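You operate a simulated robot arm through the tools that you are given. There is no shell and no other tool. Be economical: measure what you need, move in short steps, check, and stop when the job is done.

You are at the controls of a simulated two-armed robot. One attempt, no reset.

TASK
Pick up the oil bottle from the top of the grey workbench with one hand, pass it to the other hand and put it on the top of the yellow case. Set down upright: oil bottle.
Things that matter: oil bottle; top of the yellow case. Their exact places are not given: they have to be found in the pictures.

Only the result counts: the job must be done as asked and must still hold three seconds after the hand-in. Knocking over, shifting, dropping, spilling or breaking anything else fails it.

THE ROBOT
Two 6-joint arms with two-finger parallel grippers on one trunk, on a base that drives. Base frame: it is fixed to the floor where the robot stands at the start and does not move with it; the origin is under the middle of the robot, x ahead of it, y to its left, z up; the surface under the hand at the start is at about z = 85. Readings come in cm, degrees, newtons and seconds.
The left shoulder is at the start at [8, 21.6, 161], the right one opposite. With the tool pointing down near the work surface each hand reaches from about 10 to 68 cm from the robot's upright axis, wherever it stands, measured 20 degrees to its own side. Places, roughly: top of the yellow case [310, 60, 50]. Payload 3.43 kg a hand.
Tool frame (each hand has its own): the origin (TCP) lies between the finger pads and is the grasp point; the fingertips stand 3 cm ahead of it; z points along the fingers, y is the line along which they close. The gripper opens to 9.4 cm. The fingers are 2.8 cm wide and 1 cm thick; the gripper's body (5 by 9.6 cm) begins 5.5 cm behind the TCP.
Orientation is that of the tool frame in the base frame, as [roll, pitch, yaw] about the fixed x, y, z axes, in that order (R = Rz(yaw) Ry(pitch) Rx(roll)). With the fingers straight down and closing along the base's y, the tool's x points along the base's -x, its y along +y and its z along -z.

THE INTERFACE
- The arms move only by the tool step_arm. It takes "left_deltas", "right_deltas" or both (then of equal length, played together; a hand with none holds still); each is a list of rows, each a list of 6 numbers: the shift along the tool's x, y, z in cm, then the turn, a rotation vector about the tool's x, y, z in degrees. In form: [[x, y, z, ax, ay, az], ...]. A call has 1 to 20 rows; each row is the pose to reach, as a shift and turn from the pose commanded when the call began, along the tool's axes at that moment. "left_fingers" and "right_fingers" are, for a hand that has rows, the gripper command, from -1 (shut) to 1 (fully open), values between in proportion, set as the call begins (left out, the last holds). Rows are played at 5 a second. More than 5 cm and 8.6 degrees between two rows, or a gripper value outside its range, and nothing of the call is played. Where a pose cannot be reached the arm comes as near as it can. A force on the tool above 40 N (or 10 N above the force at the start of the call, whichever is more), or a blocked arm, ends the call early, and 0.2 s more pass. Each finger travels about 7.2 cm/s and halts on what it meets, pressing with about 45 N; the grip force reading is that of the motor and also rises with nothing between the fingers. The clock runs only during rows and for 0.2 s after the last one: add rows that repeat a pose to give the fingers time. The reply holds the time, the measured pose of the TCP, the force on the tool along the base axes, the opening and the grip force, in the units named above and with some noise, with the torque about the TCP (base axes, N m) and any sound that the robot's microphone picked up.
- Cameras (640 x 400 px; columns grow to the right, rows downward): "scene" is now at [10.32, -0.26, 176.33]; the picture's right is [-0.05, -1.00, 0.00], its down [-0.80, 0.04, -0.59] and it looks along [0.59, -0.03, -0.80] (base axes); focal length 278 px, centre (320, 200). "left" rides on the left gripper at [7.6, -1.4, -10.3] in its tool frame; the picture's right is [0.18, 0.98, 0.00], its down [-0.75, 0.14, -0.64] and it looks along [-0.63, 0.12, 0.77] (tool axes); focal length 243 px, centre (320, 200). "right" rides on the right gripper at [7.6, 1.4, -10.3] in its tool frame; the picture's right is [-0.18, 0.98, 0.00], its down [-0.75, -0.14, -0.64] and it looks along [-0.63, -0.12, 0.77] (tool axes); focal length 243 px, centre (320, 200).
- snapshot(camera): a new picture of that camera. The clock stands still meanwhile.
- slide_trunk(by): slides the trunk up (or, below 0, down) by that many cm; the arms and the scene camera ride with it, the base frame stays. It gives what a move gives, with no picture.
- base_move(legs): drives the robot by 1 to 6 legs, each [ahead, left, turn to the left] in cm, cm and degrees, along the robot's own axes; the way and the turn of a leg run together, so that a leg with both is an arc; at most 150 cm and 180 degrees a leg. The arms and the cameras ride along, it lands a little off, and it stops where it bumps. It gives what a move gives.
- aim_head(pan, tilt): turns the head with the scene camera to pan (to the left, within 86 degrees either way) and tilt (down, from -29 to 69), counted from straight ahead of the robot. It gives what a move gives.
- measure_at(camera, pixels): there is no depth. For up to 12 entries [column, row, z] of the newest picture of that camera ("zoom" is the newest enlarged one), the place [x, y] in the base frame at which the ray of that pixel passes the height z, good to about 0.3 cm. The clock stands still meanwhile.
- zoom(camera, box): a new picture of the part [left, top, right, bottom] of that camera's present view, enlarged. The clock stands still meanwhile.
- hand_in(): hands the job in; it is judged then, once.

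Work in short steps. Measure before you move; look again where a grasp or a placing could have gone wrong, and mend it. You have 80 turns and 62 pictures in all, those below and enlarged ones among them. Open the grippers and draw the arms clear of the work before you hand the job in, unless the task says otherwise; then end with one line.

The tools are called after "Emit:" as a command line: name --argument value ..., lists and objects as JSON in quotes. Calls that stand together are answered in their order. step_arm: Moves the arms, as the interface text tells. Its arguments: {"type":"object","properties":{"left_deltas":{"type":"array","items":{"type":"array","items":{"type":"number"}}},"left_fingers":{"type":"number"},"right_deltas":{"type":"array","items":{"type":"array","items":{"type":"number"}}},"right_fingers":{"type":"number"}},"required":[]} The other tools are called the same way: slide_trunk (by) slides the trunk up or down; base_move (legs) drives the base; aim_head (pan, tilt) turns the head that bears the scene camera; snapshot (camera) takes a picture; measure_at (camera, pixels) gives the place at which the rays of pixels pass given heights; zoom (camera, box) takes an enlarged picture of a part of a camera's view; hand_in () hands the job in.

At the start:

```text
time: 0.0
left_ee_pos: [56.0, 16.12, 105.24]
left_tool_rot: [-180.0, 0.0, -180.0]
left_wrist_force: [0.0, 0.2, 0.3]
left_torque: [0.02, 0.01, 0.0]
left_finger_gap: 9.41
left_gripper_force: 0.0
right_ee_pos: [50.54, -29.93, 105.39]
right_tool_rot: [-180.0, 0.0, -180.0]
right_wrist_force: [0.2, -0.7, 0.4]
right_torque: [-0.01, -0.02, 0.02]
right_finger_gap: 9.41
right_gripper_force: 0.1
trunk travel left (down, up): [-84.0, 0.0]
robot x, y, heading: [0.01, 0.2, 0.1]
head pan, tilt: [-2.9, 53.5]
```

scene: 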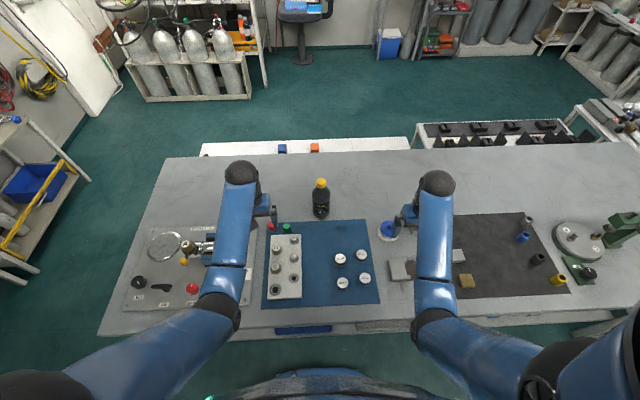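
right: 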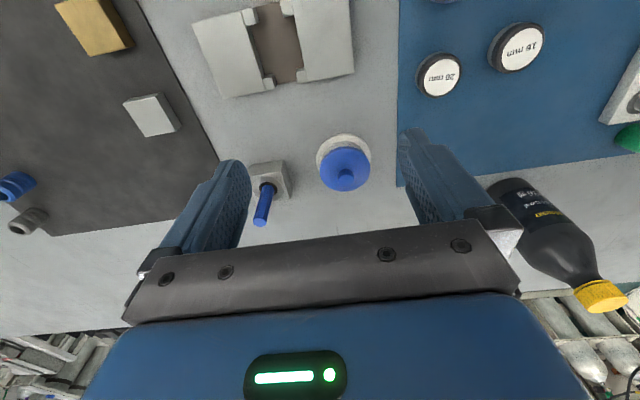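
left: 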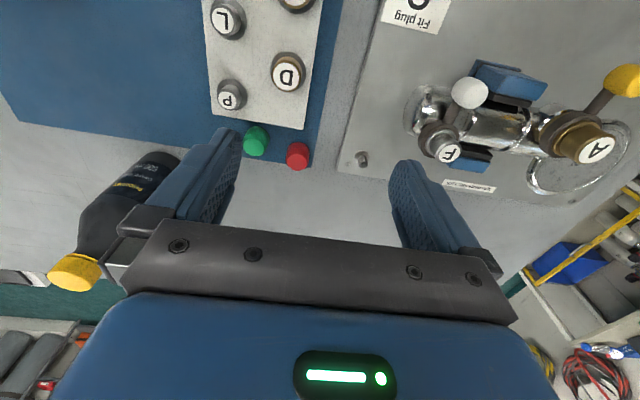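

The bottle stands at about scene (321,200), with its base near row 216 and cap near row 182. I'll zoom in on it and measure.

Emit:
zoom --camera "scene" --box '[270, 160, 370, 230]'

Emit:
measure_at --camera "scene" --pixels '[[321, 215, 85], [312, 214, 85], [330, 214, 85], [321, 182, 105], [321, 182, 108], [321, 182, 111], [100, 335, 85], [167, 158, 85], [638, 143, 85]]'

```text
5.71 times, centred on (320, 195) of scene
```

zoom: 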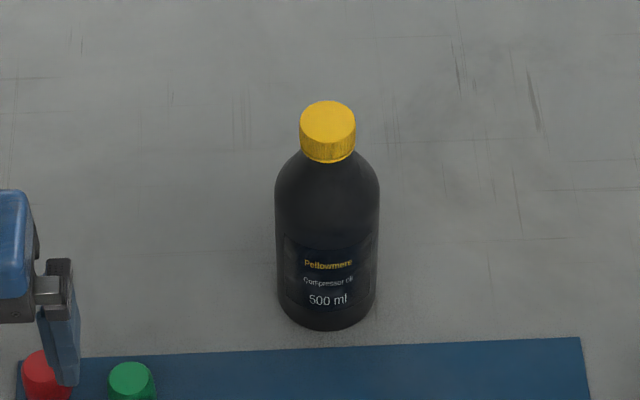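

```text
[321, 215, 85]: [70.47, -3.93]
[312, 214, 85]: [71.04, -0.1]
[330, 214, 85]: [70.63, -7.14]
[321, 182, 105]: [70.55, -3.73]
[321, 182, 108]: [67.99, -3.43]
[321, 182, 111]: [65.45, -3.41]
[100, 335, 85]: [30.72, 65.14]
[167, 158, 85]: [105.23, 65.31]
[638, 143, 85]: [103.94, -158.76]
```

The bottle stands at about (73.2, -3.6) and is roughly 7 cm wide and 17 cm tall, with a cap of about 3.3 cm. The right hand will grip the body at a tilt and the left hand will later take the cap from above. I start by yawing the right hand 30° left while moving nearer.

Emit:
step_arm --right_deltas '[[-1.1, 2.5, -0.8, 0, 0, -7.5], [-2.2, 5, -1.6, 0, 0, -15], [-3.3, 7.5, -2.4, 0, 0, -22.5], [-4.5, 10, -3, 0, 0, -30], [-4.5, 10, -3, 0, 0, -30]]' --right_fingers 1

```text
time: 1.2
left_ee_pos: [55.89, 16.19, 105.35]
left_tool_rot: [180.0, 0.0, -179.9]
left_wrist_force: [-0.1, 0.1, 0.1]
left_torque: [-0.03, -0.02, -0.01]
left_finger_gap: 9.4
left_gripper_force: 0.0
right_ee_pos: [55.08, -19.56, 108.14]
right_tool_rot: [-180.0, 0.0, -149.9]
right_wrist_force: [-0.1, 0.7, -0.9]
right_torque: [-0.03, 0.0, 0.0]
right_finger_gap: 9.41
right_gripper_force: 0.0
trunk travel left (down, up): [-84.0, 0.0]
robot x, y, heading: [-0.29, -0.11, 0.1]
head pan, tilt: [-2.9, 53.5]
```

The yaw is as planned. Now I tilt the right tool 60° so it points forward and 30° below horizontal.

Emit:
step_arm --right_deltas '[[0, 0, 0, 0, -7.5, 0], [0, 0, 0, 0, -15, 0], [0, 0, 0, 0, -22.5, 0], [0, 0, 0, 0, -30, 0], [0, 0, 0, 0, -37.5, 0], [0, 0, 0, 0, -45, 0], [0, 0, 0, 0, -52.5, 0], [0, 0, 0, 0, -60, 0], [0, 0, 0, 0, -60, 0]]'

Emit:
snapshot --camera "right"

Emit:
snapshot --camera "scene"

```text
time: 3.2
left_ee_pos: [55.97, 16.17, 105.28]
left_tool_rot: [180.0, 0.0, -179.9]
left_wrist_force: [-0.3, 0.5, -0.6]
left_torque: [0.02, -0.01, 0.0]
left_finger_gap: 9.4
left_gripper_force: 0.0
right_ee_pos: [54.83, -19.96, 108.35]
right_tool_rot: [179.9, 60.1, -150.0]
right_wrist_force: [-0.3, 0.0, -0.7]
right_torque: [0.0, 0.01, -0.02]
right_finger_gap: 9.39
right_gripper_force: 0.1
trunk travel left (down, up): [-84.0, 0.0]
robot x, y, heading: [0.52, -0.16, 0.2]
head pan, tilt: [-2.9, 53.5]
```

```text
57 pictures are left
```

right: 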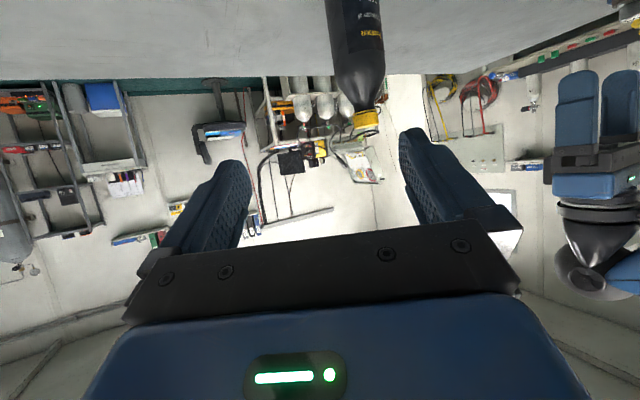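

```text
56 pictures are left
```

scene: 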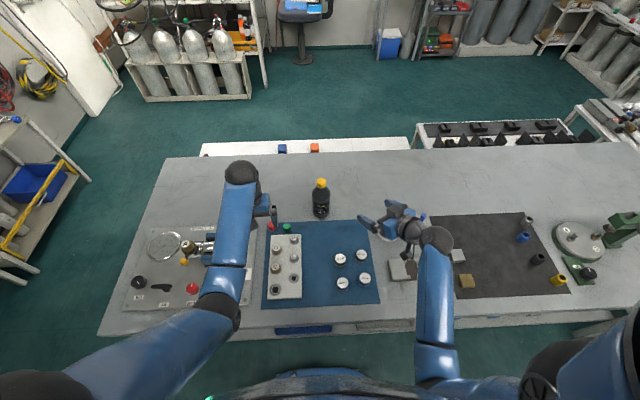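

The right camera sees the bottle upside down, with its cap at about (367,122). I measure there to cross-check the bottle's axis.

Emit:
measure_at --camera "right" --pixels '[[367, 122, 100], [367, 122, 101], [367, 122, 102], [360, 75, 96], [360, 75, 97], [354, 30, 91], [354, 30, 92]]'

Emit:
measure_at --camera "scene" --pixels '[[321, 181.5, 102], [321, 178, 102], [321, 197, 92], [321, 217.8, 85]]'

```text
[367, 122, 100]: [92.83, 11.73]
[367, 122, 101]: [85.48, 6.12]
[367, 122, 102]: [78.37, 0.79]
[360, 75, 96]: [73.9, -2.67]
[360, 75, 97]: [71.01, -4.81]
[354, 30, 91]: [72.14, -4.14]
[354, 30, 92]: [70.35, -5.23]
```

```text
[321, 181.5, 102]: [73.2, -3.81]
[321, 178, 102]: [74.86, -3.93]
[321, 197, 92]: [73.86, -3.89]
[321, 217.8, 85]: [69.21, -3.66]
```

The axis comes out at about (72.6, -3.7) and the top near z = 103. I move to a pre-grasp pose 12 cm back along the tool axis, sideways first.

Emit:
step_arm --right_deltas '[[0.8, 1.7, 1, 0, 0, 0], [1.6, 3.4, 3, 0, 0, 0], [2.47, 5.14, 6, 0, 0, 0], [2.47, 5.14, 9, 0, 0, 0], [2.47, 5.14, 12, 0, 0, 0], [2.47, 5.14, 14.5, 0, 0, 0], [2.47, 5.14, 16.3, 0, 0, 0], [2.47, 5.14, 16.3, 0, 0, 0]]'

Emit:
snapshot --camera "right"

Emit:
zoom --camera "scene" --box '[260, 150, 420, 250]'

```text
time: 5.0
left_ee_pos: [55.9, 16.19, 105.33]
left_tool_rot: [-179.9, 0.0, -180.0]
left_wrist_force: [-0.5, -0.3, 0.6]
left_torque: [0.02, 0.0, 0.0]
left_finger_gap: 9.4
left_gripper_force: 0.1
right_ee_pos: [63.51, -9.05, 98.04]
right_tool_rot: [180.0, 59.9, -150.0]
right_wrist_force: [0.8, -0.2, -0.1]
right_torque: [-0.02, 0.0, -0.01]
right_finger_gap: 9.39
right_gripper_force: 0.0
trunk travel left (down, up): [-84.0, 0.0]
robot x, y, heading: [-0.04, -0.22, -0.1]
head pan, tilt: [-2.9, 53.5]
```

```text
55 pictures are left
```

right: 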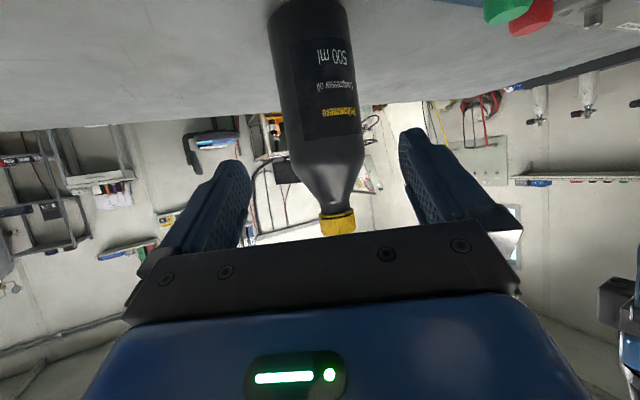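

```text
4.00 times, centred on (340, 200) of scene
```

zoom: 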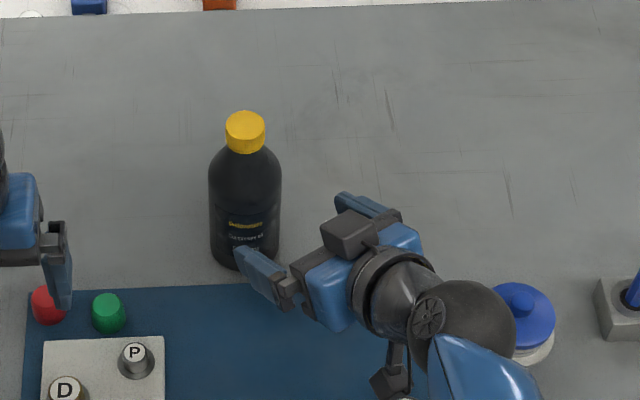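

The bottle lies between the fingers. I check its line again from this nearer view.

Emit:
measure_at --camera "right" --pixels '[[311, 45, 91], [311, 45, 92], [289, 110, 95], [361, 110, 95], [325, 110, 95], [325, 110, 96], [337, 215, 102], [337, 215, 103]]'

```text
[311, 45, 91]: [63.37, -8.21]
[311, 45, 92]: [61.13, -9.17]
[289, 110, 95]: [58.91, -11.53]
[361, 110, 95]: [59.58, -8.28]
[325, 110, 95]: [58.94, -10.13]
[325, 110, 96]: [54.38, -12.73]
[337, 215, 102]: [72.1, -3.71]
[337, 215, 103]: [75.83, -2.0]
```

The tool axis passes through the bottle within the tolerance. I advance 11.8 cm with open fingers.

Emit:
step_arm --right_deltas '[[0, 0, 2.5, 0, 0, 0], [0, 0, 5, 0, 0, 0], [0, 0, 7, 0, 0, 0], [0, 0, 9, 0, 0, 0], [0, 0, 10.5, 0, 0, 0], [0, 0, 11.8, 0, 0, 0], [0, 0, 11.8, 0, 0, 0]]' --right_fingers 1

Emit:
zoom --camera "scene" --box '[260, 150, 420, 250]'

Emit:
snapshot --camera "right"

```text
time: 6.6
left_ee_pos: [55.8, 16.01, 105.39]
left_tool_rot: [-180.0, 0.0, -180.0]
left_wrist_force: [0.4, -0.1, 0.5]
left_torque: [0.02, 0.0, 0.0]
left_finger_gap: 9.4
left_gripper_force: 0.1
right_ee_pos: [71.5, -4.55, 92.8]
right_tool_rot: [179.8, 60.0, -150.0]
right_wrist_force: [-0.2, -1.0, -0.3]
right_torque: [0.0, 0.03, -0.01]
right_finger_gap: 9.4
right_gripper_force: 0.1
right hand out of reach, approached as far as the arm can: row 6, 7
trunk travel left (down, up): [-84.0, 0.0]
robot x, y, heading: [0.04, 0.2, -0.1]
head pan, tilt: [-2.9, 53.5]
```

```text
4.00 times, centred on (340, 200) of scene
```

zoom: 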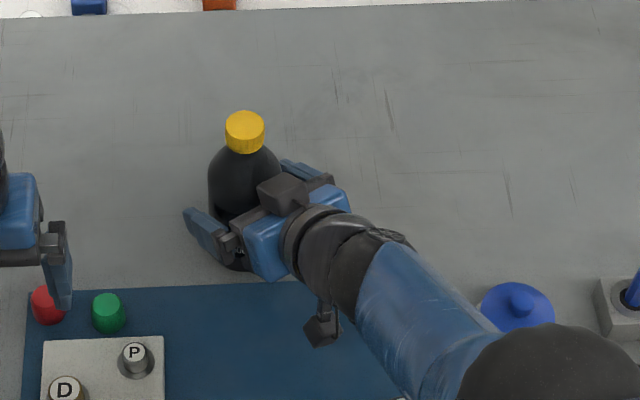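

```text
52 pictures are left
```

right: 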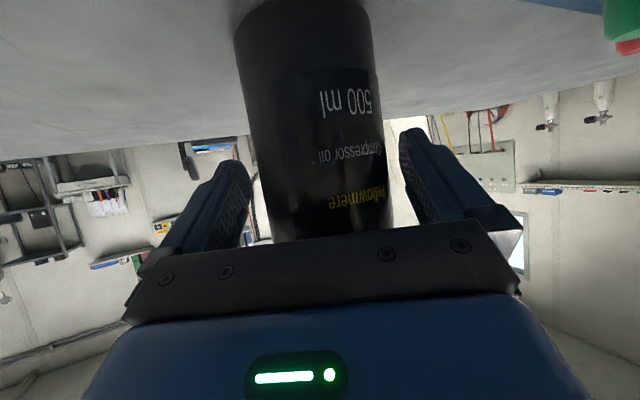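

The hand stopped about 1 cm short at its reach limit, but the pads reach past the bottle's axis, so the grip is good. I close.

Emit:
step_arm --right_deltas '[[0, 0, 0, 0, 0, 0], [0, 0, 0, 0, 0, 0], [0, 0, 0, 0, 0, 0], [0, 0, 0, 0, 0, 0], [0, 0, 0, 0, 0, 0]]' --right_fingers -1

Emit:
zoom --camera "scene" --box '[260, 150, 420, 250]'

```text
time: 7.8
left_ee_pos: [55.86, 16.05, 105.35]
left_tool_rot: [180.0, -0.1, 179.9]
left_wrist_force: [0.1, 0.0, 0.2]
left_torque: [0.0, -0.02, -0.05]
left_finger_gap: 9.41
left_gripper_force: 0.1
right_ee_pos: [71.54, -4.53, 92.72]
right_tool_rot: [179.9, 59.9, -150.0]
right_wrist_force: [1.7, -0.1, 0.4]
right_torque: [-0.01, -0.19, 0.0]
right_finger_gap: 7.08
right_gripper_force: 44.3
trunk travel left (down, up): [-84.0, 0.0]
robot x, y, heading: [-0.08, -0.19, -0.0]
head pan, tilt: [-2.9, 53.5]
```

```text
4.00 times, centred on (340, 200) of scene
```

zoom: 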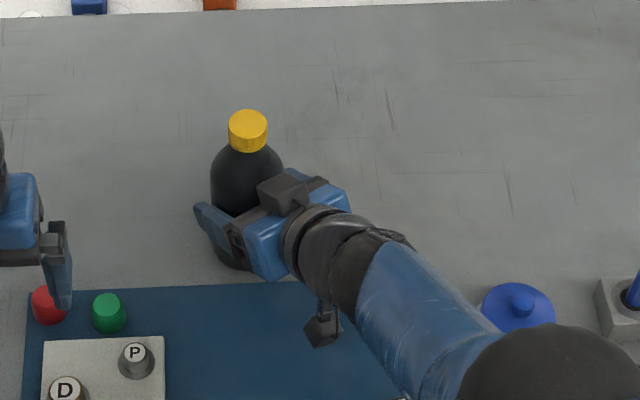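

The gripper holds at 7.08 cm and 44 N. I lift straight up first, then draw back to about x = 57.

Emit:
step_arm --right_deltas '[[-0.87, 0, -0.5, 0, 0, 0], [-2.6, 0, -1.5, 0, 0, 0], [-5.2, 0, -3, 0, 0, 0], [-8.66, 0, -5, 0, 0, 0], [-10.4, 0, -6, 0, 0, 0], [-9.5, 1, -7.5, 0, 0, 0], [-8.2, 2.5, -9.75, 0, 0, 0], [-6.9, 4, -12, 0, 0, 0], [-5.6, 5.5, -14.25, 0, 0, 0], [-4.3, 7, -16.5, 0, 0, 0], [-4.3, 7, -16.5, 0, 0, 0]]'

Emit:
snapshot --camera "scene"

Emit:
snapshot --camera "left"

```text
time: 10.2
left_ee_pos: [56.06, 16.15, 105.29]
left_tool_rot: [-179.9, 0.0, 180.0]
left_wrist_force: [-0.1, 0.7, 1.0]
left_torque: [0.05, 0.0, 0.01]
left_finger_gap: 9.4
left_gripper_force: 0.0
right_ee_pos: [57.69, -4.63, 104.79]
right_tool_rot: [180.0, 60.0, -150.0]
right_wrist_force: [0.3, 0.6, -5.0]
right_torque: [-0.02, 0.0, 0.0]
right_finger_gap: 7.06
right_gripper_force: 45.3
right hand out of reach, approached as far as the arm can: row 1
trunk travel left (down, up): [-84.0, 0.0]
robot x, y, heading: [-0.08, -0.26, 0.1]
head pan, tilt: [-2.9, 53.5]
```

```text
50 pictures are left
```

scene: 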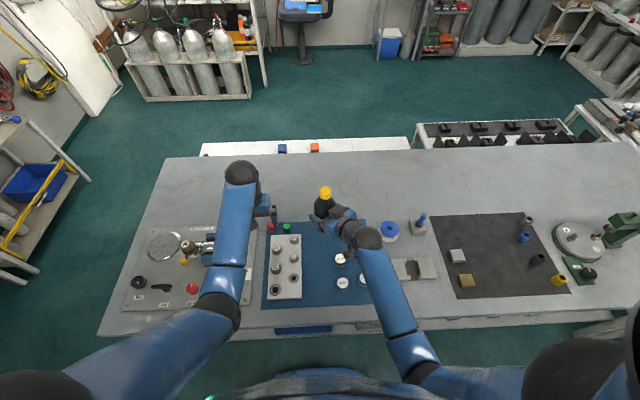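

```text
49 pictures are left
```

left: 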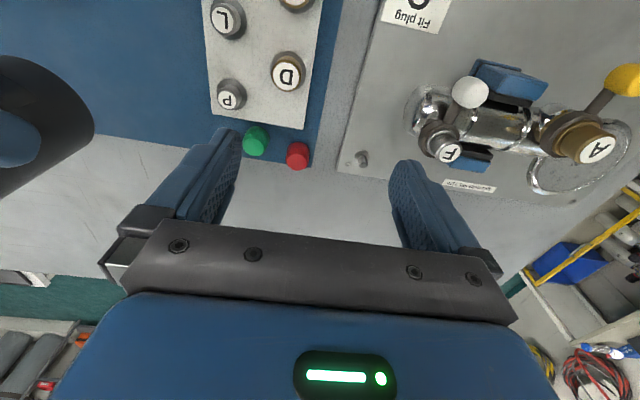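

The bottle weighs about 5 N and is held firmly. I raise the left hand by 19 cm and bring it over the cap, which I expect near (58.6, -4.1) with its top at about z = 115.

Emit:
step_arm --left_deltas '[[0, 0, -4.5, 0, 0, 0], [0, 0, -9, 0, 0, 0], [0, 0, -13.5, 0, 0, 0], [0, 0, -18, 0, 0, 0], [0, -2, -20, 0, 0, 0], [0, -6, -20, 0, 0, 0], [-1, -10, -20, 0, 0, 0], [-2, -14, -20, 0, 0, 0], [-2.6, -17, -20, 0, 0, 0], [-2.6, -20.2, -20, 0, 0, 0], [-2.6, -20.2, -20, 0, 0, 0]]' --left_fingers 0.3

Emit:
snapshot --camera "left"

Emit:
zoom --camera "scene" --box '[240, 120, 400, 220]'

```text
time: 12.6
left_ee_pos: [62.98, -6.52, 121.7]
left_tool_rot: [180.0, -0.1, -179.9]
left_wrist_force: [0.1, -0.1, -0.7]
left_torque: [0.01, -0.07, 0.02]
left_finger_gap: 6.13
left_gripper_force: 0.1
left hand out of reach, approached as far as the arm can: row 1, 2, 3, 4, 5, 6, 7, 8, 9, 10, 11
right_ee_pos: [57.72, -4.61, 104.74]
right_tool_rot: [-180.0, 60.0, -150.0]
right_wrist_force: [0.5, -0.2, -5.0]
right_torque: [-0.06, 0.07, 0.0]
right_finger_gap: 7.07
right_gripper_force: 44.3
trunk travel left (down, up): [-84.0, 0.0]
robot x, y, heading: [-0.04, 0.13, -0.0]
head pan, tilt: [-2.9, 53.5]
```

```text
48 pictures are left
```

left: 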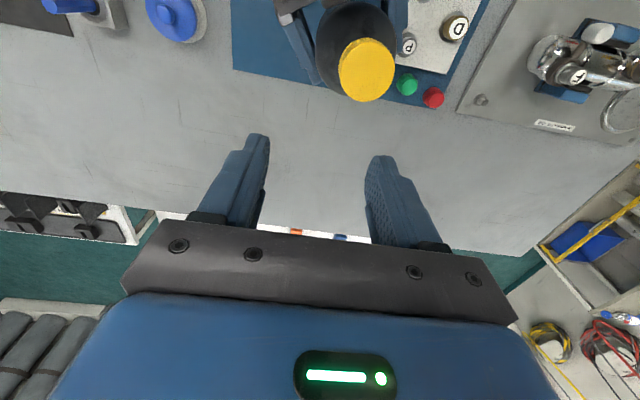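

```text
4.00 times, centred on (320, 170) of scene
```

zoom: 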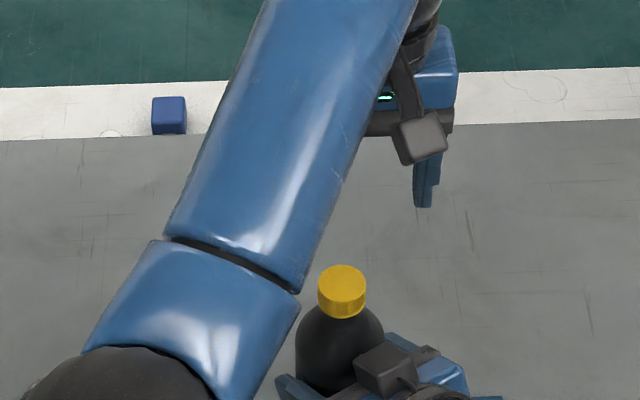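

The left arm can't fold enough to get that high, so it ended at (63, -6.5, 121.7). The cap is clear at left (367,68). I'll measure it and then lower the bottle for the handover.

Emit:
measure_at --camera "left" --pixels '[[367, 69, 114], [367, 69, 115], [367, 69, 116], [340, 69, 115], [394, 69, 115]]'

Emit:
measure_at --camera "zoom" --pixels '[[342, 278, 114], [342, 278, 115], [342, 278, 116]]'

```text
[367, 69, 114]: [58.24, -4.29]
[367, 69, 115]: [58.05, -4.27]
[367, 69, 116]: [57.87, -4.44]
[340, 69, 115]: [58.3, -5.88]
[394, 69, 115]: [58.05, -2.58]
```

```text
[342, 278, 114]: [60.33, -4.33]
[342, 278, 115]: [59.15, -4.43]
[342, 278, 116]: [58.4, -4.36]
```

The cap's centre is at (58.0, -4.35) with its top at z ≈ 116. I lower and advance the right hand so the cap is at about (63, -4.35, 110), above a clear part of the bench.

Emit:
step_arm --right_deltas '[[1, -0.8, 2.2, 0, 0, 0], [2, -1.6, 4.5, 0, 0, 0], [3.03, -2.5, 6.75, 0, 0, 0], [3.03, -2.5, 6.75, 0, 0, 0]]'

Emit:
snapshot --camera "left"

```text
time: 13.6
left_ee_pos: [62.9, -6.45, 121.71]
left_tool_rot: [180.0, 0.0, 180.0]
left_wrist_force: [0.4, 0.5, 0.3]
left_torque: [0.01, 0.01, 0.0]
left_finger_gap: 6.1
left_gripper_force: 0.1
right_ee_pos: [62.85, -4.46, 98.75]
right_tool_rot: [180.0, 60.0, -150.0]
right_wrist_force: [0.2, -0.2, -4.6]
right_torque: [-0.04, 0.05, 0.03]
right_finger_gap: 7.06
right_gripper_force: 44.6
trunk travel left (down, up): [-84.0, 0.0]
robot x, y, heading: [0.23, 0.06, -0.1]
head pan, tilt: [-2.9, 53.5]
```

```text
46 pictures are left
```

left: 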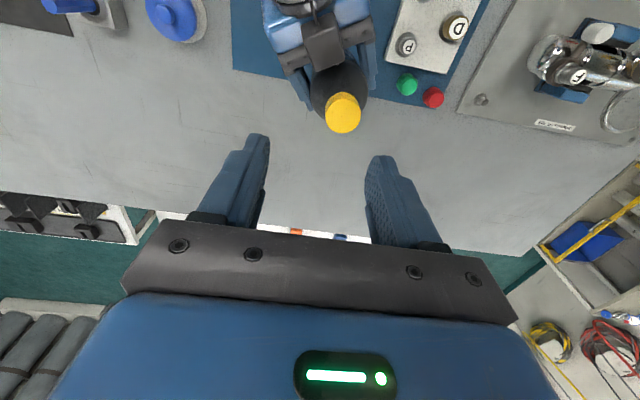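

Now I measure the cap at left (343,113).

Emit:
measure_at --camera "left" --pixels '[[343, 112, 109], [343, 112, 110], [343, 112, 111]]'

```text
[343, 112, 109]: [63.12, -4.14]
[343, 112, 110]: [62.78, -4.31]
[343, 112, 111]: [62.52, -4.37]
```

The cap is at (62.9, -4.25) with its top at about z = 110. I centre the left hand over it and descend to TCP z = 110.1.

Emit:
step_arm --left_deltas '[[0, 1.1, 0, 0, 0, 0], [0, 2.2, 0, 0, 0, 0], [0, 2.2, 3, 0, 0, 0], [0, 2.2, 6, 0, 0, 0], [0, 2.2, 6, 0, 0, 0]]' --left_fingers 0.3

Emit:
snapshot --camera "left"

```text
time: 14.8
left_ee_pos: [63.18, -4.2, 115.43]
left_tool_rot: [-180.0, -0.1, -180.0]
left_wrist_force: [0.0, -0.2, -0.6]
left_torque: [-0.03, 0.03, -0.01]
left_finger_gap: 6.13
left_gripper_force: 0.1
left hand out of reach, approached as far as the arm can: row 2
right_ee_pos: [62.85, -4.46, 98.78]
right_tool_rot: [180.0, 59.9, -149.9]
right_wrist_force: [0.7, -0.3, -5.3]
right_torque: [-0.01, 0.0, -0.01]
right_finger_gap: 7.06
right_gripper_force: 45.1
trunk travel left (down, up): [-84.0, 0.0]
robot x, y, heading: [-0.07, -0.04, 0.3]
head pan, tilt: [-2.9, 53.5]
```

```text
45 pictures are left
```

left: 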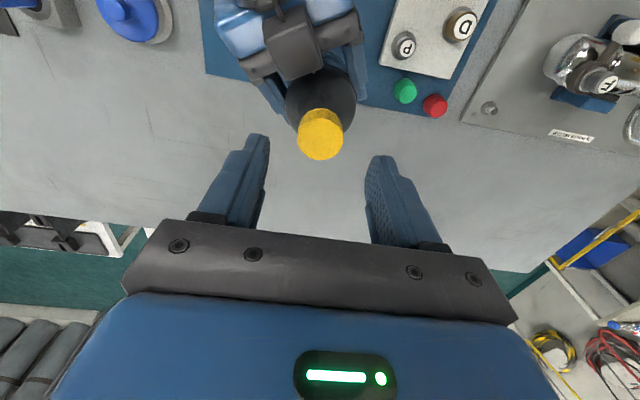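

I re-check the cap against the hand, now at (63.2, -4.2).

Emit:
measure_at --camera "left" --pixels '[[321, 127, 109], [321, 127, 110], [321, 127, 111]]'

```text
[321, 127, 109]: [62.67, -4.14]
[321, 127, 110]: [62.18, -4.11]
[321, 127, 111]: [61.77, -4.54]
```

I shift 0.6 cm back and descend 5.2 cm.

Emit:
step_arm --left_deltas '[[0.6, 0, 1.5, 0, 0, 0], [0.6, 0, 3, 0, 0, 0], [0.6, 0, 4.2, 0, 0, 0], [0.6, 0, 5.2, 0, 0, 0], [0.6, 0, 5.2, 0, 0, 0]]'

Emit:
snapshot --camera "left"

Emit:
zoom --camera "scene" --box '[240, 150, 400, 250]'

```text
time: 16.0
left_ee_pos: [62.68, -4.31, 110.57]
left_tool_rot: [-179.9, 0.0, -180.0]
left_wrist_force: [0.1, -0.3, 0.3]
left_torque: [-0.02, 0.02, -0.02]
left_finger_gap: 6.11
left_gripper_force: 0.1
right_ee_pos: [62.79, -4.51, 98.71]
right_tool_rot: [180.0, 59.9, -150.0]
right_wrist_force: [0.0, -0.6, -4.8]
right_torque: [-0.05, 0.05, 0.01]
right_finger_gap: 7.06
right_gripper_force: 44.2
trunk travel left (down, up): [-84.0, 0.0]
robot x, y, heading: [0.06, 0.06, -0.1]
head pan, tilt: [-2.9, 53.5]
```

```text
44 pictures are left
```

left: 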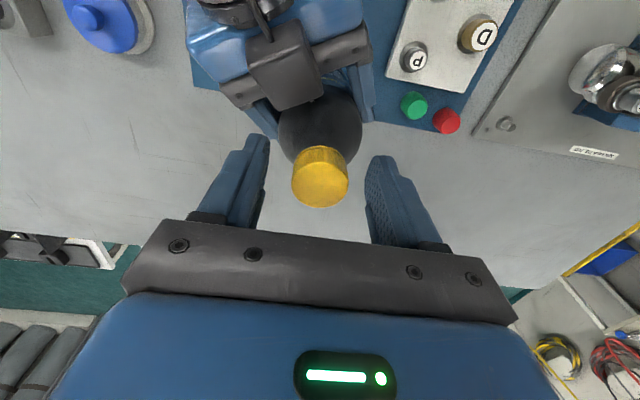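

```text
4.00 times, centred on (320, 200) of scene
```

zoom: 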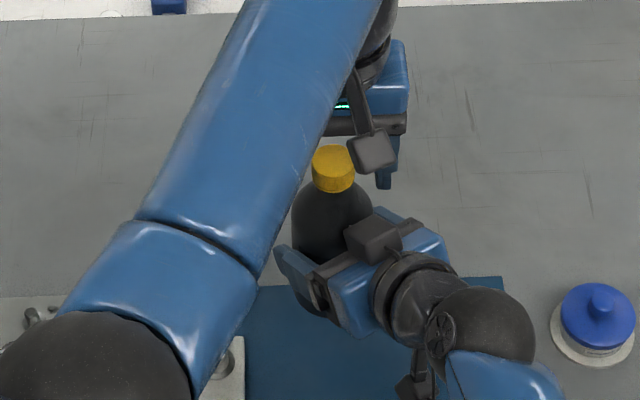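

The fingers are around the cap. I verify depth with the scene zoom: cap top (333,157) and fingertip (383,187).

Emit:
measure_at --camera "zoom" --pixels '[[333, 157, 109], [333, 157, 110], [383, 187, 107.5], [383, 187, 108], [334, 190, 107.5]]'

Emit:
measure_at --camera "left" --pixels '[[321, 185, 109], [321, 185, 110], [321, 185, 108]]'

```text
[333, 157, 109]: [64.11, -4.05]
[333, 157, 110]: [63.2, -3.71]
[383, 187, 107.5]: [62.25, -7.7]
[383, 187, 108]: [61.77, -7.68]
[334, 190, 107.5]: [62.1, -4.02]
```

```text
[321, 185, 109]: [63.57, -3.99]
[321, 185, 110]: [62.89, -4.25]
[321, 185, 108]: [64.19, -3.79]
```

Both views agree on the cap at (63.0, -4.1, 110). I lower 0.5 cm and close the left hand on the cap.

Emit:
step_arm --left_deltas '[[-0.3, 0.15, 0.5, 0, 0, 0], [-0.3, 0.15, 0.5, 0, 0, 0]]'

Emit:
step_arm --left_deltas '[[0, 0, 0, 0, 0, 0], [0, 0, 0, 0, 0, 0], [0, 0, 0, 0, 0, 0], [0, 0, 0, 0, 0, 0], [0, 0, 0, 0, 0, 0]]' --left_fingers -1

Emit:
snapshot --camera "left"

```text
time: 16.6
left_ee_pos: [63.06, -3.95, 109.99]
left_tool_rot: [179.9, -0.1, -180.0]
left_wrist_force: [-0.2, 0.1, 0.4]
left_torque: [0.02, -0.02, -0.02]
left_finger_gap: 6.09
left_gripper_force: 0.1
right_ee_pos: [62.8, -4.46, 98.79]
right_tool_rot: [179.8, 59.8, -150.0]
right_wrist_force: [0.3, -0.3, -5.4]
right_torque: [-0.01, 0.02, 0.0]
right_finger_gap: 7.07
right_gripper_force: 45.1
trunk travel left (down, up): [-84.0, 0.0]
robot x, y, heading: [0.1, -0.04, 0.1]
head pan, tilt: [-2.9, 53.5]
```

```text
time: 17.8
left_ee_pos: [63.01, -4.03, 109.94]
left_tool_rot: [-179.9, 0.1, 180.0]
left_wrist_force: [1.4, -4.0, -0.1]
left_torque: [-0.1, 0.01, 0.06]
left_finger_gap: 3.29
left_gripper_force: 45.2
right_ee_pos: [62.91, -4.35, 98.66]
right_tool_rot: [-179.9, 60.0, -150.1]
right_wrist_force: [-1.8, 5.2, -3.9]
right_torque: [-0.44, -0.12, -0.07]
right_finger_gap: 7.04
right_gripper_force: 45.2
trunk travel left (down, up): [-84.0, 0.0]
robot x, y, heading: [-0.26, 0.14, 0.2]
head pan, tilt: [-2.9, 53.5]
```

```text
42 pictures are left
```

left: 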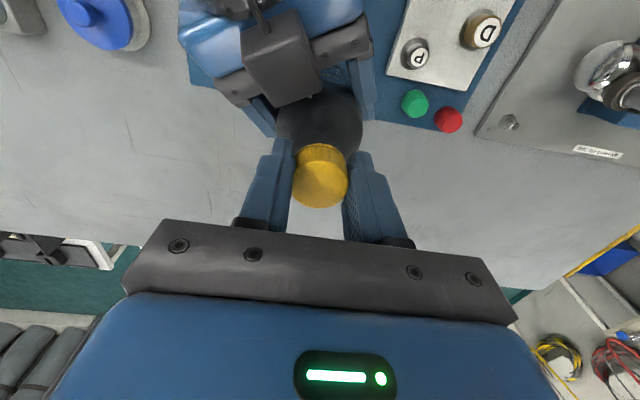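

The left hand holds the cap at 3.29 cm and 45 N. I open the right hand and watch the load pass to the left.

Emit:
step_arm --right_deltas '[[0, 0, 0, 0, 0, 0], [0, 0, 0, 0, 0, 0], [0, 0, 0, 0, 0, 0]]' --right_fingers 1

Emit:
snapshot --camera "left"

```text
time: 18.6
left_ee_pos: [62.99, -4.04, 110.04]
left_tool_rot: [-179.9, -0.1, 179.9]
left_wrist_force: [0.0, -0.3, 0.1]
left_torque: [0.0, 0.03, 0.02]
left_finger_gap: 3.29
left_gripper_force: 44.9
right_ee_pos: [62.97, -4.44, 98.73]
right_tool_rot: [180.0, 60.0, -149.9]
right_wrist_force: [0.3, -0.8, 0.3]
right_torque: [0.0, 0.0, -0.01]
right_finger_gap: 9.41
right_gripper_force: 0.0
trunk travel left (down, up): [-84.0, 0.0]
robot x, y, heading: [-0.29, -0.18, 0.2]
head pan, tilt: [-2.9, 53.5]
```

```text
41 pictures are left
```

left: 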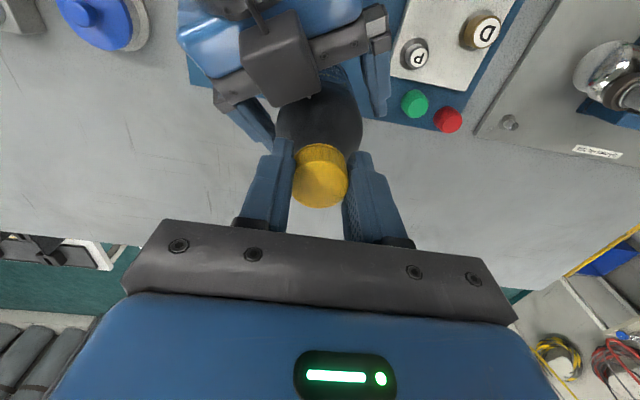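

The bottle stays in the left hand. I draw the right hand back horizontally, away from it.

Emit:
step_arm --right_deltas '[[0.75, 0, -1.3, 0, 0, 0], [2, 0, -3.46, 0, 0, 0], [3.5, 0, -6.1, 0, 0, 0], [5, 0, -8.66, 0, 0, 0], [7, 0, -12.1, 0, 0, 0], [7, 0, -12.1, 0, 0, 0]]'

Emit:
zoom --camera "scene" --box '[240, 150, 400, 250]'

Emit:
snapshot --camera "right"

```text
time: 20.0
left_ee_pos: [63.04, -4.1, 109.99]
left_tool_rot: [180.0, 0.0, 180.0]
left_wrist_force: [0.2, -0.1, 1.0]
left_torque: [-0.01, 0.0, 0.01]
left_finger_gap: 3.29
left_gripper_force: 45.3
right_ee_pos: [50.76, -11.81, 98.63]
right_tool_rot: [-179.9, 60.0, -150.0]
right_wrist_force: [0.5, 0.3, 0.1]
right_torque: [0.02, 0.02, 0.0]
right_finger_gap: 9.39
right_gripper_force: 0.0
trunk travel left (down, up): [-84.0, 0.0]
robot x, y, heading: [-0.19, -0.06, -0.0]
head pan, tilt: [-2.9, 53.5]
```

```text
4.00 times, centred on (320, 200) of scene
```

zoom: 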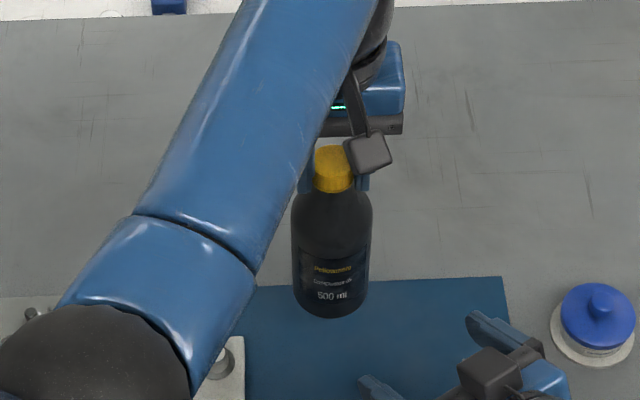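

```text
39 pictures are left
```

right: 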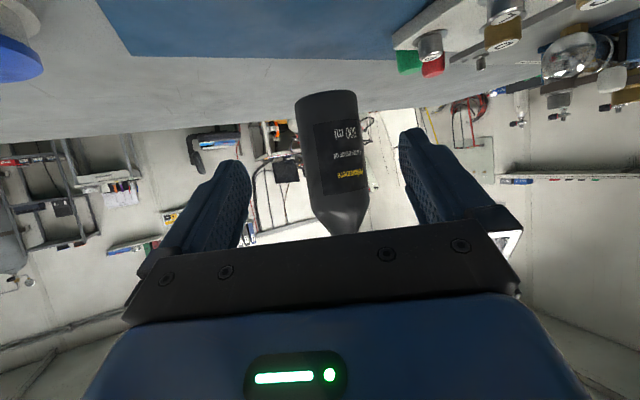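

The bottle hangs upright and free in the left hand. I lift the right hand clear and look ahead toward the case.

Emit:
step_arm --right_deltas '[[-1.1, -2.2, -2.1, 0, 0, 0], [-2.2, -4.4, -4.2, 0, 0, 0], [-3.3, -6.5, -6.3, 0, 0, 0], [-4.4, -8.66, -8.3, 0, 0, 0], [-4.4, -8.66, -8.3, 0, 0, 0]]'

Emit:
aim_head --pan 15 --tilt 20

Emit:
snapshot --camera "scene"

```text
time: 21.2
left_ee_pos: [63.0, -4.24, 110.02]
left_tool_rot: [-180.0, 0.0, -180.0]
left_wrist_force: [0.1, -1.2, 0.0]
left_torque: [0.04, 0.03, 0.0]
left_finger_gap: 3.28
left_gripper_force: 44.9
right_ee_pos: [50.6, -21.72, 106.88]
right_tool_rot: [-180.0, 60.0, -149.9]
right_wrist_force: [-0.5, 0.0, 0.7]
right_torque: [0.01, -0.01, -0.01]
right_finger_gap: 9.42
right_gripper_force: 0.0
trunk travel left (down, up): [-84.0, 0.0]
robot x, y, heading: [0.05, -0.02, 0.0]
head pan, tilt: [-2.9, 53.5]
```

```text
time: 22.2
left_ee_pos: [63.08, -4.12, 109.96]
left_tool_rot: [180.0, -0.1, -179.9]
left_wrist_force: [0.0, -0.6, -0.7]
left_torque: [0.02, 0.04, 0.04]
left_finger_gap: 3.27
left_gripper_force: 45.3
right_ee_pos: [50.66, -21.67, 106.87]
right_tool_rot: [179.9, 60.0, -150.1]
right_wrist_force: [0.2, 0.1, 0.4]
right_torque: [0.01, -0.02, 0.01]
right_finger_gap: 9.38
right_gripper_force: 0.0
trunk travel left (down, up): [-84.0, 0.0]
robot x, y, heading: [-0.15, -0.06, 0.1]
head pan, tilt: [15.0, 20.0]
```

```text
38 pictures are left
```

scene: 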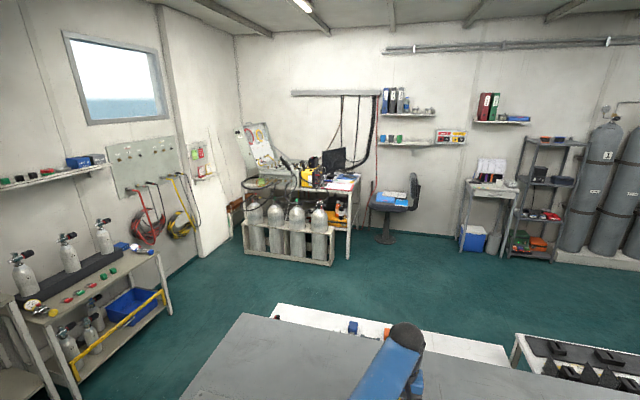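

The given place (310, 60, 50) projects to about (340,208). I zoom in there.

Emit:
zoom --camera "scene" --box '[230, 140, 430, 270]'

```text
3.08 times, centred on (330, 205) of scene
```

zoom: 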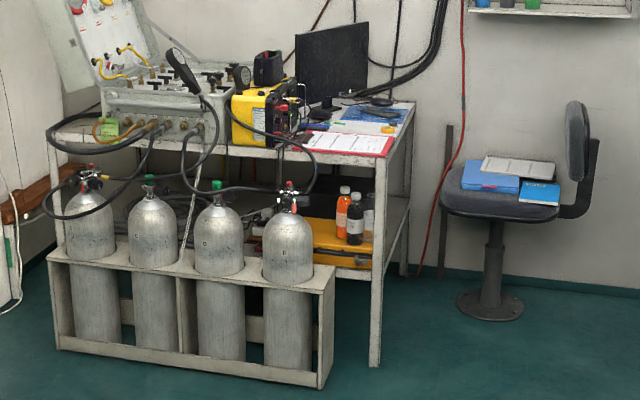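

The yellow case lies on the lower shelf under a desk, partly behind gas cylinders, with bottles already on it. Placing there will need a near-horizontal side grip, so I measure the layout.

Emit:
measure_at --camera "zoom" --pixels '[[320, 388, 0], [58, 348, 0], [375, 365, 0], [403, 275, 0], [372, 252, 50], [315, 245, 50], [312, 220, 50], [355, 245, 50], [330, 160, 85], [385, 157, 85], [415, 105, 85], [487, 318, 0]]'

Emit:
measure_at --camera "scene" --pixels '[[172, 315, 0], [165, 290, 30], [75, 398, 0], [160, 250, 85], [240, 315, 85], [185, 398, 85], [275, 303, 40], [510, 345, 40], [515, 335, 60]]'

```text
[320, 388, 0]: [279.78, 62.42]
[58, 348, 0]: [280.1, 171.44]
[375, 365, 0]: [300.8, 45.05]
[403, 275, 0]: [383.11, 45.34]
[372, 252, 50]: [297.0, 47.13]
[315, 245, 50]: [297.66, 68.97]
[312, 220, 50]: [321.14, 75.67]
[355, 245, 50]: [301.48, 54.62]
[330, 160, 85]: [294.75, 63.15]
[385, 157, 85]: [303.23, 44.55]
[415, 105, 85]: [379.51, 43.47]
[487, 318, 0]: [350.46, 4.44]
```

```text
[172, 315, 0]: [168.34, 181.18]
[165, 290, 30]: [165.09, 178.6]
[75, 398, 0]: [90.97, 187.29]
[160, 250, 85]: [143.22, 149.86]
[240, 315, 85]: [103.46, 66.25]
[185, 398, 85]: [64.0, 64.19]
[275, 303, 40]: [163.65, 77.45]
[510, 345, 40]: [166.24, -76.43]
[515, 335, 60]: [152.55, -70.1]
```

Placing at the case will need the left hand in a horizontal grip, so I scout first with the bottle held as it is. Before backing out, I check the left side where I have to drive.

Emit:
aim_head --pan 80 --tilt 30

Emit:
snapshot --camera "scene"

```text
time: 23.6
left_ee_pos: [62.94, -4.11, 110.06]
left_tool_rot: [-180.0, -0.1, 180.0]
left_wrist_force: [-0.3, 0.1, -0.6]
left_torque: [-0.02, 0.0, 0.02]
left_finger_gap: 3.26
left_gripper_force: 45.1
right_ee_pos: [50.62, -21.68, 106.9]
right_tool_rot: [-179.9, 60.1, -150.1]
right_wrist_force: [-1.0, -0.6, 0.6]
right_torque: [0.0, -0.02, 0.01]
right_finger_gap: 9.37
right_gripper_force: 0.0
trunk travel left (down, up): [-84.0, 0.0]
robot x, y, heading: [0.06, 0.06, 0.3]
head pan, tilt: [80.0, 30.0]
```

```text
36 pictures are left
```

scene: 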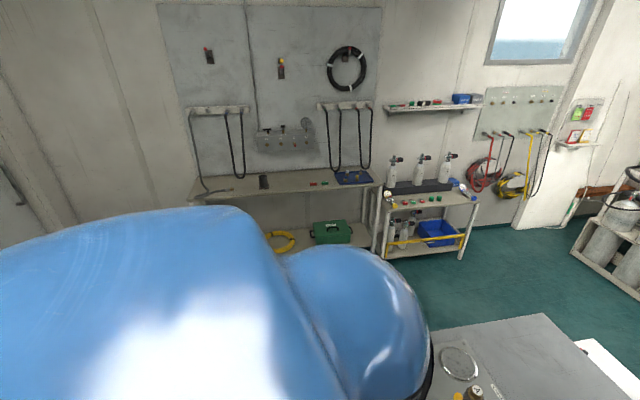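

I measure the left-hand furniture fronts to fix the corridor.

Emit:
measure_at --camera "scene" --pixels '[[382, 262, 0], [462, 258, 0], [478, 203, 80], [385, 208, 80], [375, 186, 85], [230, 198, 85], [374, 250, 0], [430, 325, 85], [545, 315, 85], [640, 378, 50]]'

```text
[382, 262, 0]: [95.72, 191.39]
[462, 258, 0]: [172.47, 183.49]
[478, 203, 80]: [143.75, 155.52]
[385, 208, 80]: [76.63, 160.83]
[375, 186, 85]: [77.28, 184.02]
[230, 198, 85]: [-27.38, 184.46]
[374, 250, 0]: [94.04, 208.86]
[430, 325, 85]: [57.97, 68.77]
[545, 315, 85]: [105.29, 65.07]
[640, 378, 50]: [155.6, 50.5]
```

The corridor is y 65–187. I drive back 52, left 118 and forward, stopping at about x = 185.

Emit:
base_move --legs '[[-52, 0, 0], [0, 118, 0], [130, 0, 0], [100, 0, 0]]'

Emit:
aim_head --pan -30 --tilt 35

Emit:
snapshot --camera "scene"

```text
time: 43.0
left_ee_pos: [240.89, 110.38, 109.88]
left_tool_rot: [-180.0, 0.0, -179.8]
left_wrist_force: [0.7, 0.1, -6.2]
left_torque: [0.01, 0.0, 0.02]
left_finger_gap: 3.28
left_gripper_force: 45.1
right_ee_pos: [228.76, 92.91, 106.9]
right_tool_rot: [180.0, 60.0, -149.7]
right_wrist_force: [0.3, -0.3, -0.1]
right_torque: [0.01, 0.03, -0.04]
right_finger_gap: 9.4
right_gripper_force: 0.0
trunk travel left (down, up): [-84.0, 0.0]
robot x, y, heading: [177.9, 114.59, 0.5]
head pan, tilt: [80.0, 30.0]
```

```text
time: 44.9
left_ee_pos: [241.13, 110.5, 109.96]
left_tool_rot: [180.0, -0.1, -179.8]
left_wrist_force: [0.2, 0.1, -4.4]
left_torque: [-0.03, 0.02, 0.02]
left_finger_gap: 3.29
left_gripper_force: 45.4
right_ee_pos: [228.74, 92.82, 106.88]
right_tool_rot: [-180.0, 59.9, -149.8]
right_wrist_force: [-0.4, 0.7, 0.3]
right_torque: [0.01, 0.01, -0.02]
right_finger_gap: 9.39
right_gripper_force: 0.1
trunk travel left (down, up): [-84.0, 0.0]
robot x, y, heading: [178.16, 114.2, 0.5]
head pan, tilt: [-30.0, 35.0]
```

```text
35 pictures are left
```

scene: 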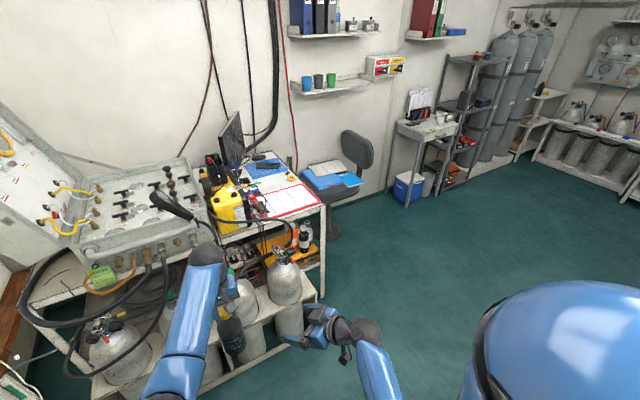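

The bottle is still held. The low white table lies behind at x ≤ 165, so I move 22 forward, then 85 right, and look at the case from the front-right.

Emit:
base_move --legs '[[22, 0, 0], [0, -88, 0]]'

Emit:
aim_head --pan 15 --tilt 40

Emit:
snapshot --camera "scene"

```text
time: 50.7
left_ee_pos: [263.33, 24.13, 109.93]
left_tool_rot: [-179.9, 0.0, -179.6]
left_wrist_force: [1.0, -0.1, -5.4]
left_torque: [0.03, 0.03, -0.01]
left_finger_gap: 3.3
left_gripper_force: 45.1
right_ee_pos: [251.09, 6.38, 106.91]
right_tool_rot: [-179.9, 59.8, -149.6]
right_wrist_force: [-0.5, 0.1, 0.7]
right_torque: [0.01, 0.0, -0.04]
right_finger_gap: 9.36
right_gripper_force: 0.0
trunk travel left (down, up): [-84.0, 0.0]
robot x, y, heading: [200.02, 27.59, 0.3]
head pan, tilt: [-30.0, 35.0]
```

```text
time: 51.8
left_ee_pos: [263.23, 23.95, 109.99]
left_tool_rot: [180.0, -0.1, -179.6]
left_wrist_force: [-0.6, 0.4, -4.9]
left_torque: [0.01, 0.04, 0.01]
left_finger_gap: 3.32
left_gripper_force: 45.0
right_ee_pos: [251.08, 6.27, 106.79]
right_tool_rot: [179.9, 60.0, -149.7]
right_wrist_force: [-0.1, 0.1, 0.8]
right_torque: [0.02, 0.03, 0.0]
right_finger_gap: 9.4
right_gripper_force: 0.1
trunk travel left (down, up): [-84.0, 0.0]
robot x, y, heading: [200.33, 27.26, 0.5]
head pan, tilt: [15.0, 40.0]
```

```text
34 pictures are left
```

scene: 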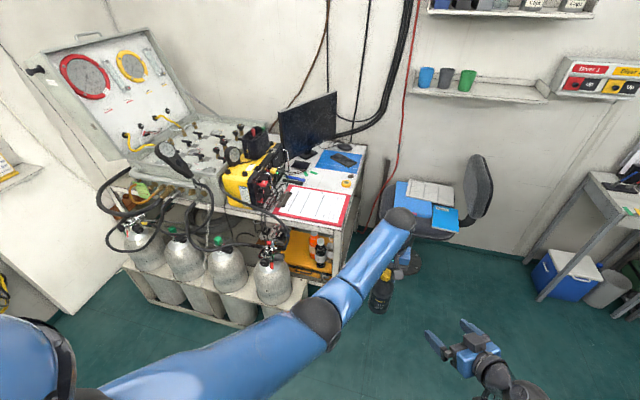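

The desk top hides the case from up here. I lower the trunk by 50 cm, where the hands hang over free floor, to see under the desk.

Emit:
slide_trunk --by -50

Emit:
aim_head --pan 15 --tilt 28

Emit:
snapshot --camera "scene"

```text
refused: -50 is not a number from -40 to 40
```

```text
time: 52.6
left_ee_pos: [263.23, 23.97, 109.98]
left_tool_rot: [179.9, -0.1, -179.5]
left_wrist_force: [-0.6, 0.1, -5.2]
left_torque: [0.03, 0.02, -0.01]
left_finger_gap: 3.28
left_gripper_force: 45.1
right_ee_pos: [250.98, 6.24, 107.02]
right_tool_rot: [-180.0, 60.0, -149.7]
right_wrist_force: [-0.2, 0.9, 0.4]
right_torque: [0.0, -0.04, 0.01]
right_finger_gap: 9.41
right_gripper_force: 0.1
trunk travel left (down, up): [-84.0, 0.0]
robot x, y, heading: [200.13, 27.7, 0.6]
head pan, tilt: [15.0, 28.0]
```

```text
33 pictures are left
```

scene: 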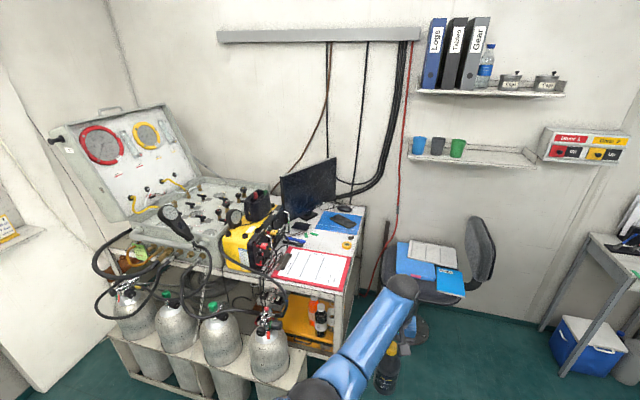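

The trunk slides at most 40 at a time, so I lower it by 40.

Emit:
slide_trunk --by -40

Emit:
zoom --camera "scene" --box '[200, 150, 440, 300]'

```text
time: 56.4
left_ee_pos: [263.22, 23.98, 70.07]
left_tool_rot: [180.0, -0.1, -179.6]
left_wrist_force: [-0.1, 0.2, -4.7]
left_torque: [0.02, 0.05, 0.02]
left_finger_gap: 3.31
left_gripper_force: 45.2
right_ee_pos: [251.03, 6.25, 66.9]
right_tool_rot: [180.0, 60.1, -149.7]
right_wrist_force: [0.2, -0.3, 0.1]
right_torque: [-0.03, -0.05, 0.02]
right_finger_gap: 9.41
right_gripper_force: 0.1
trunk travel left (down, up): [-44.0, 40.0]
robot x, y, heading: [200.75, 27.18, 0.3]
head pan, tilt: [15.0, 28.0]
```

```text
2.67 times, centred on (320, 225) of scene
```

zoom: 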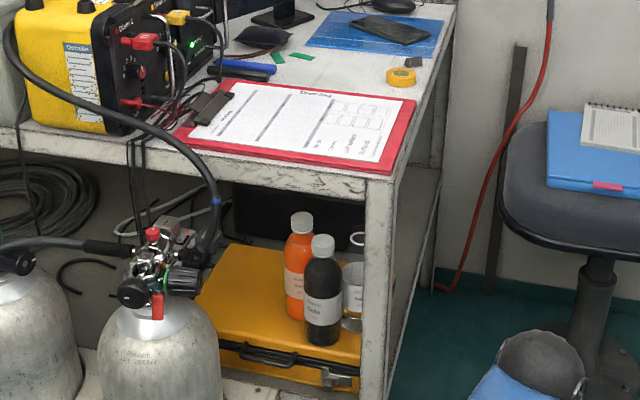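

The case top shows three items at its right (black, orange and a steel mug) and a free area on its left-front. I measure the limits at z = 50.

Emit:
measure_at --camera "zoom" --pixels '[[228, 342, 50], [355, 362, 50], [232, 243, 50], [200, 300, 50], [323, 345, 50], [305, 340, 50], [286, 312, 50], [255, 310, 50], [245, 325, 50], [220, 350, 40], [205, 285, 62], [360, 205, 80]]'

```text
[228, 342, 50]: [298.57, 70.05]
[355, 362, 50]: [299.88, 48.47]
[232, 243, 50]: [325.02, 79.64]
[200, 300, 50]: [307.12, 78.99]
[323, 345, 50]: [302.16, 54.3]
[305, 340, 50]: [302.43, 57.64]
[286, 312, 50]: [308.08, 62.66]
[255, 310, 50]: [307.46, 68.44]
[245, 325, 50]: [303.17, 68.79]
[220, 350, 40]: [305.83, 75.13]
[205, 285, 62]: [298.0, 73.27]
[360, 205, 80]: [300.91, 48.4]
```

The free area is about x 300–325, y 66–79. It can be reached with a horizontal left hand on the cap, coming in at about 40° between the cylinder valve and the black bottle. So I hand the bottle back to the right (body grip) and have the left re-take the cap horizontally, starting by retracing the right hand's path.

Emit:
step_arm --right_deltas '[[1.1, 2.2, 2.1, 0, 0, 0], [2.2, 4.4, 4.2, 0, 0, 0], [3.3, 6.5, 6.3, 0, 0, 0], [4.4, 8.66, 8.3, 0, 0, 0], [2.9, 8.66, 10.9, 0, 0, 0], [1.4, 8.66, 13.5, 0, 0, 0], [1.4, 8.66, 13.5, 0, 0, 0]]' --right_fingers 1

Emit:
snapshot --camera "right"

```text
time: 58.0
left_ee_pos: [263.13, 24.0, 69.99]
left_tool_rot: [-179.9, -0.1, -179.5]
left_wrist_force: [0.1, 0.8, -5.0]
left_torque: [0.04, 0.03, -0.01]
left_finger_gap: 3.3
left_gripper_force: 45.3
right_ee_pos: [255.75, 19.53, 58.54]
right_tool_rot: [-179.9, 60.1, -149.7]
right_wrist_force: [0.1, 0.9, 0.6]
right_torque: [-0.04, -0.05, 0.0]
right_finger_gap: 9.41
right_gripper_force: 0.0
trunk travel left (down, up): [-44.0, 40.0]
robot x, y, heading: [200.21, 27.76, 0.2]
head pan, tilt: [15.0, 28.0]
```

```text
31 pictures are left
```

right: 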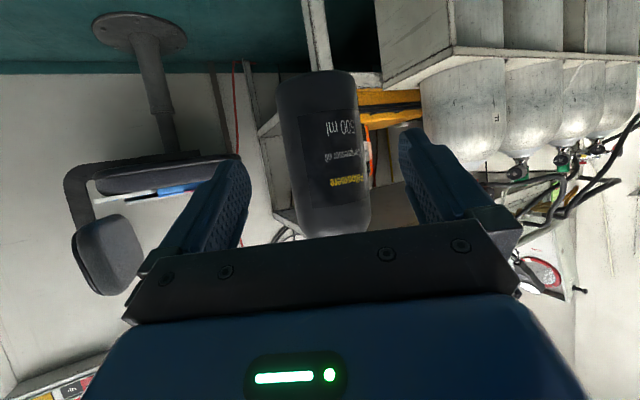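

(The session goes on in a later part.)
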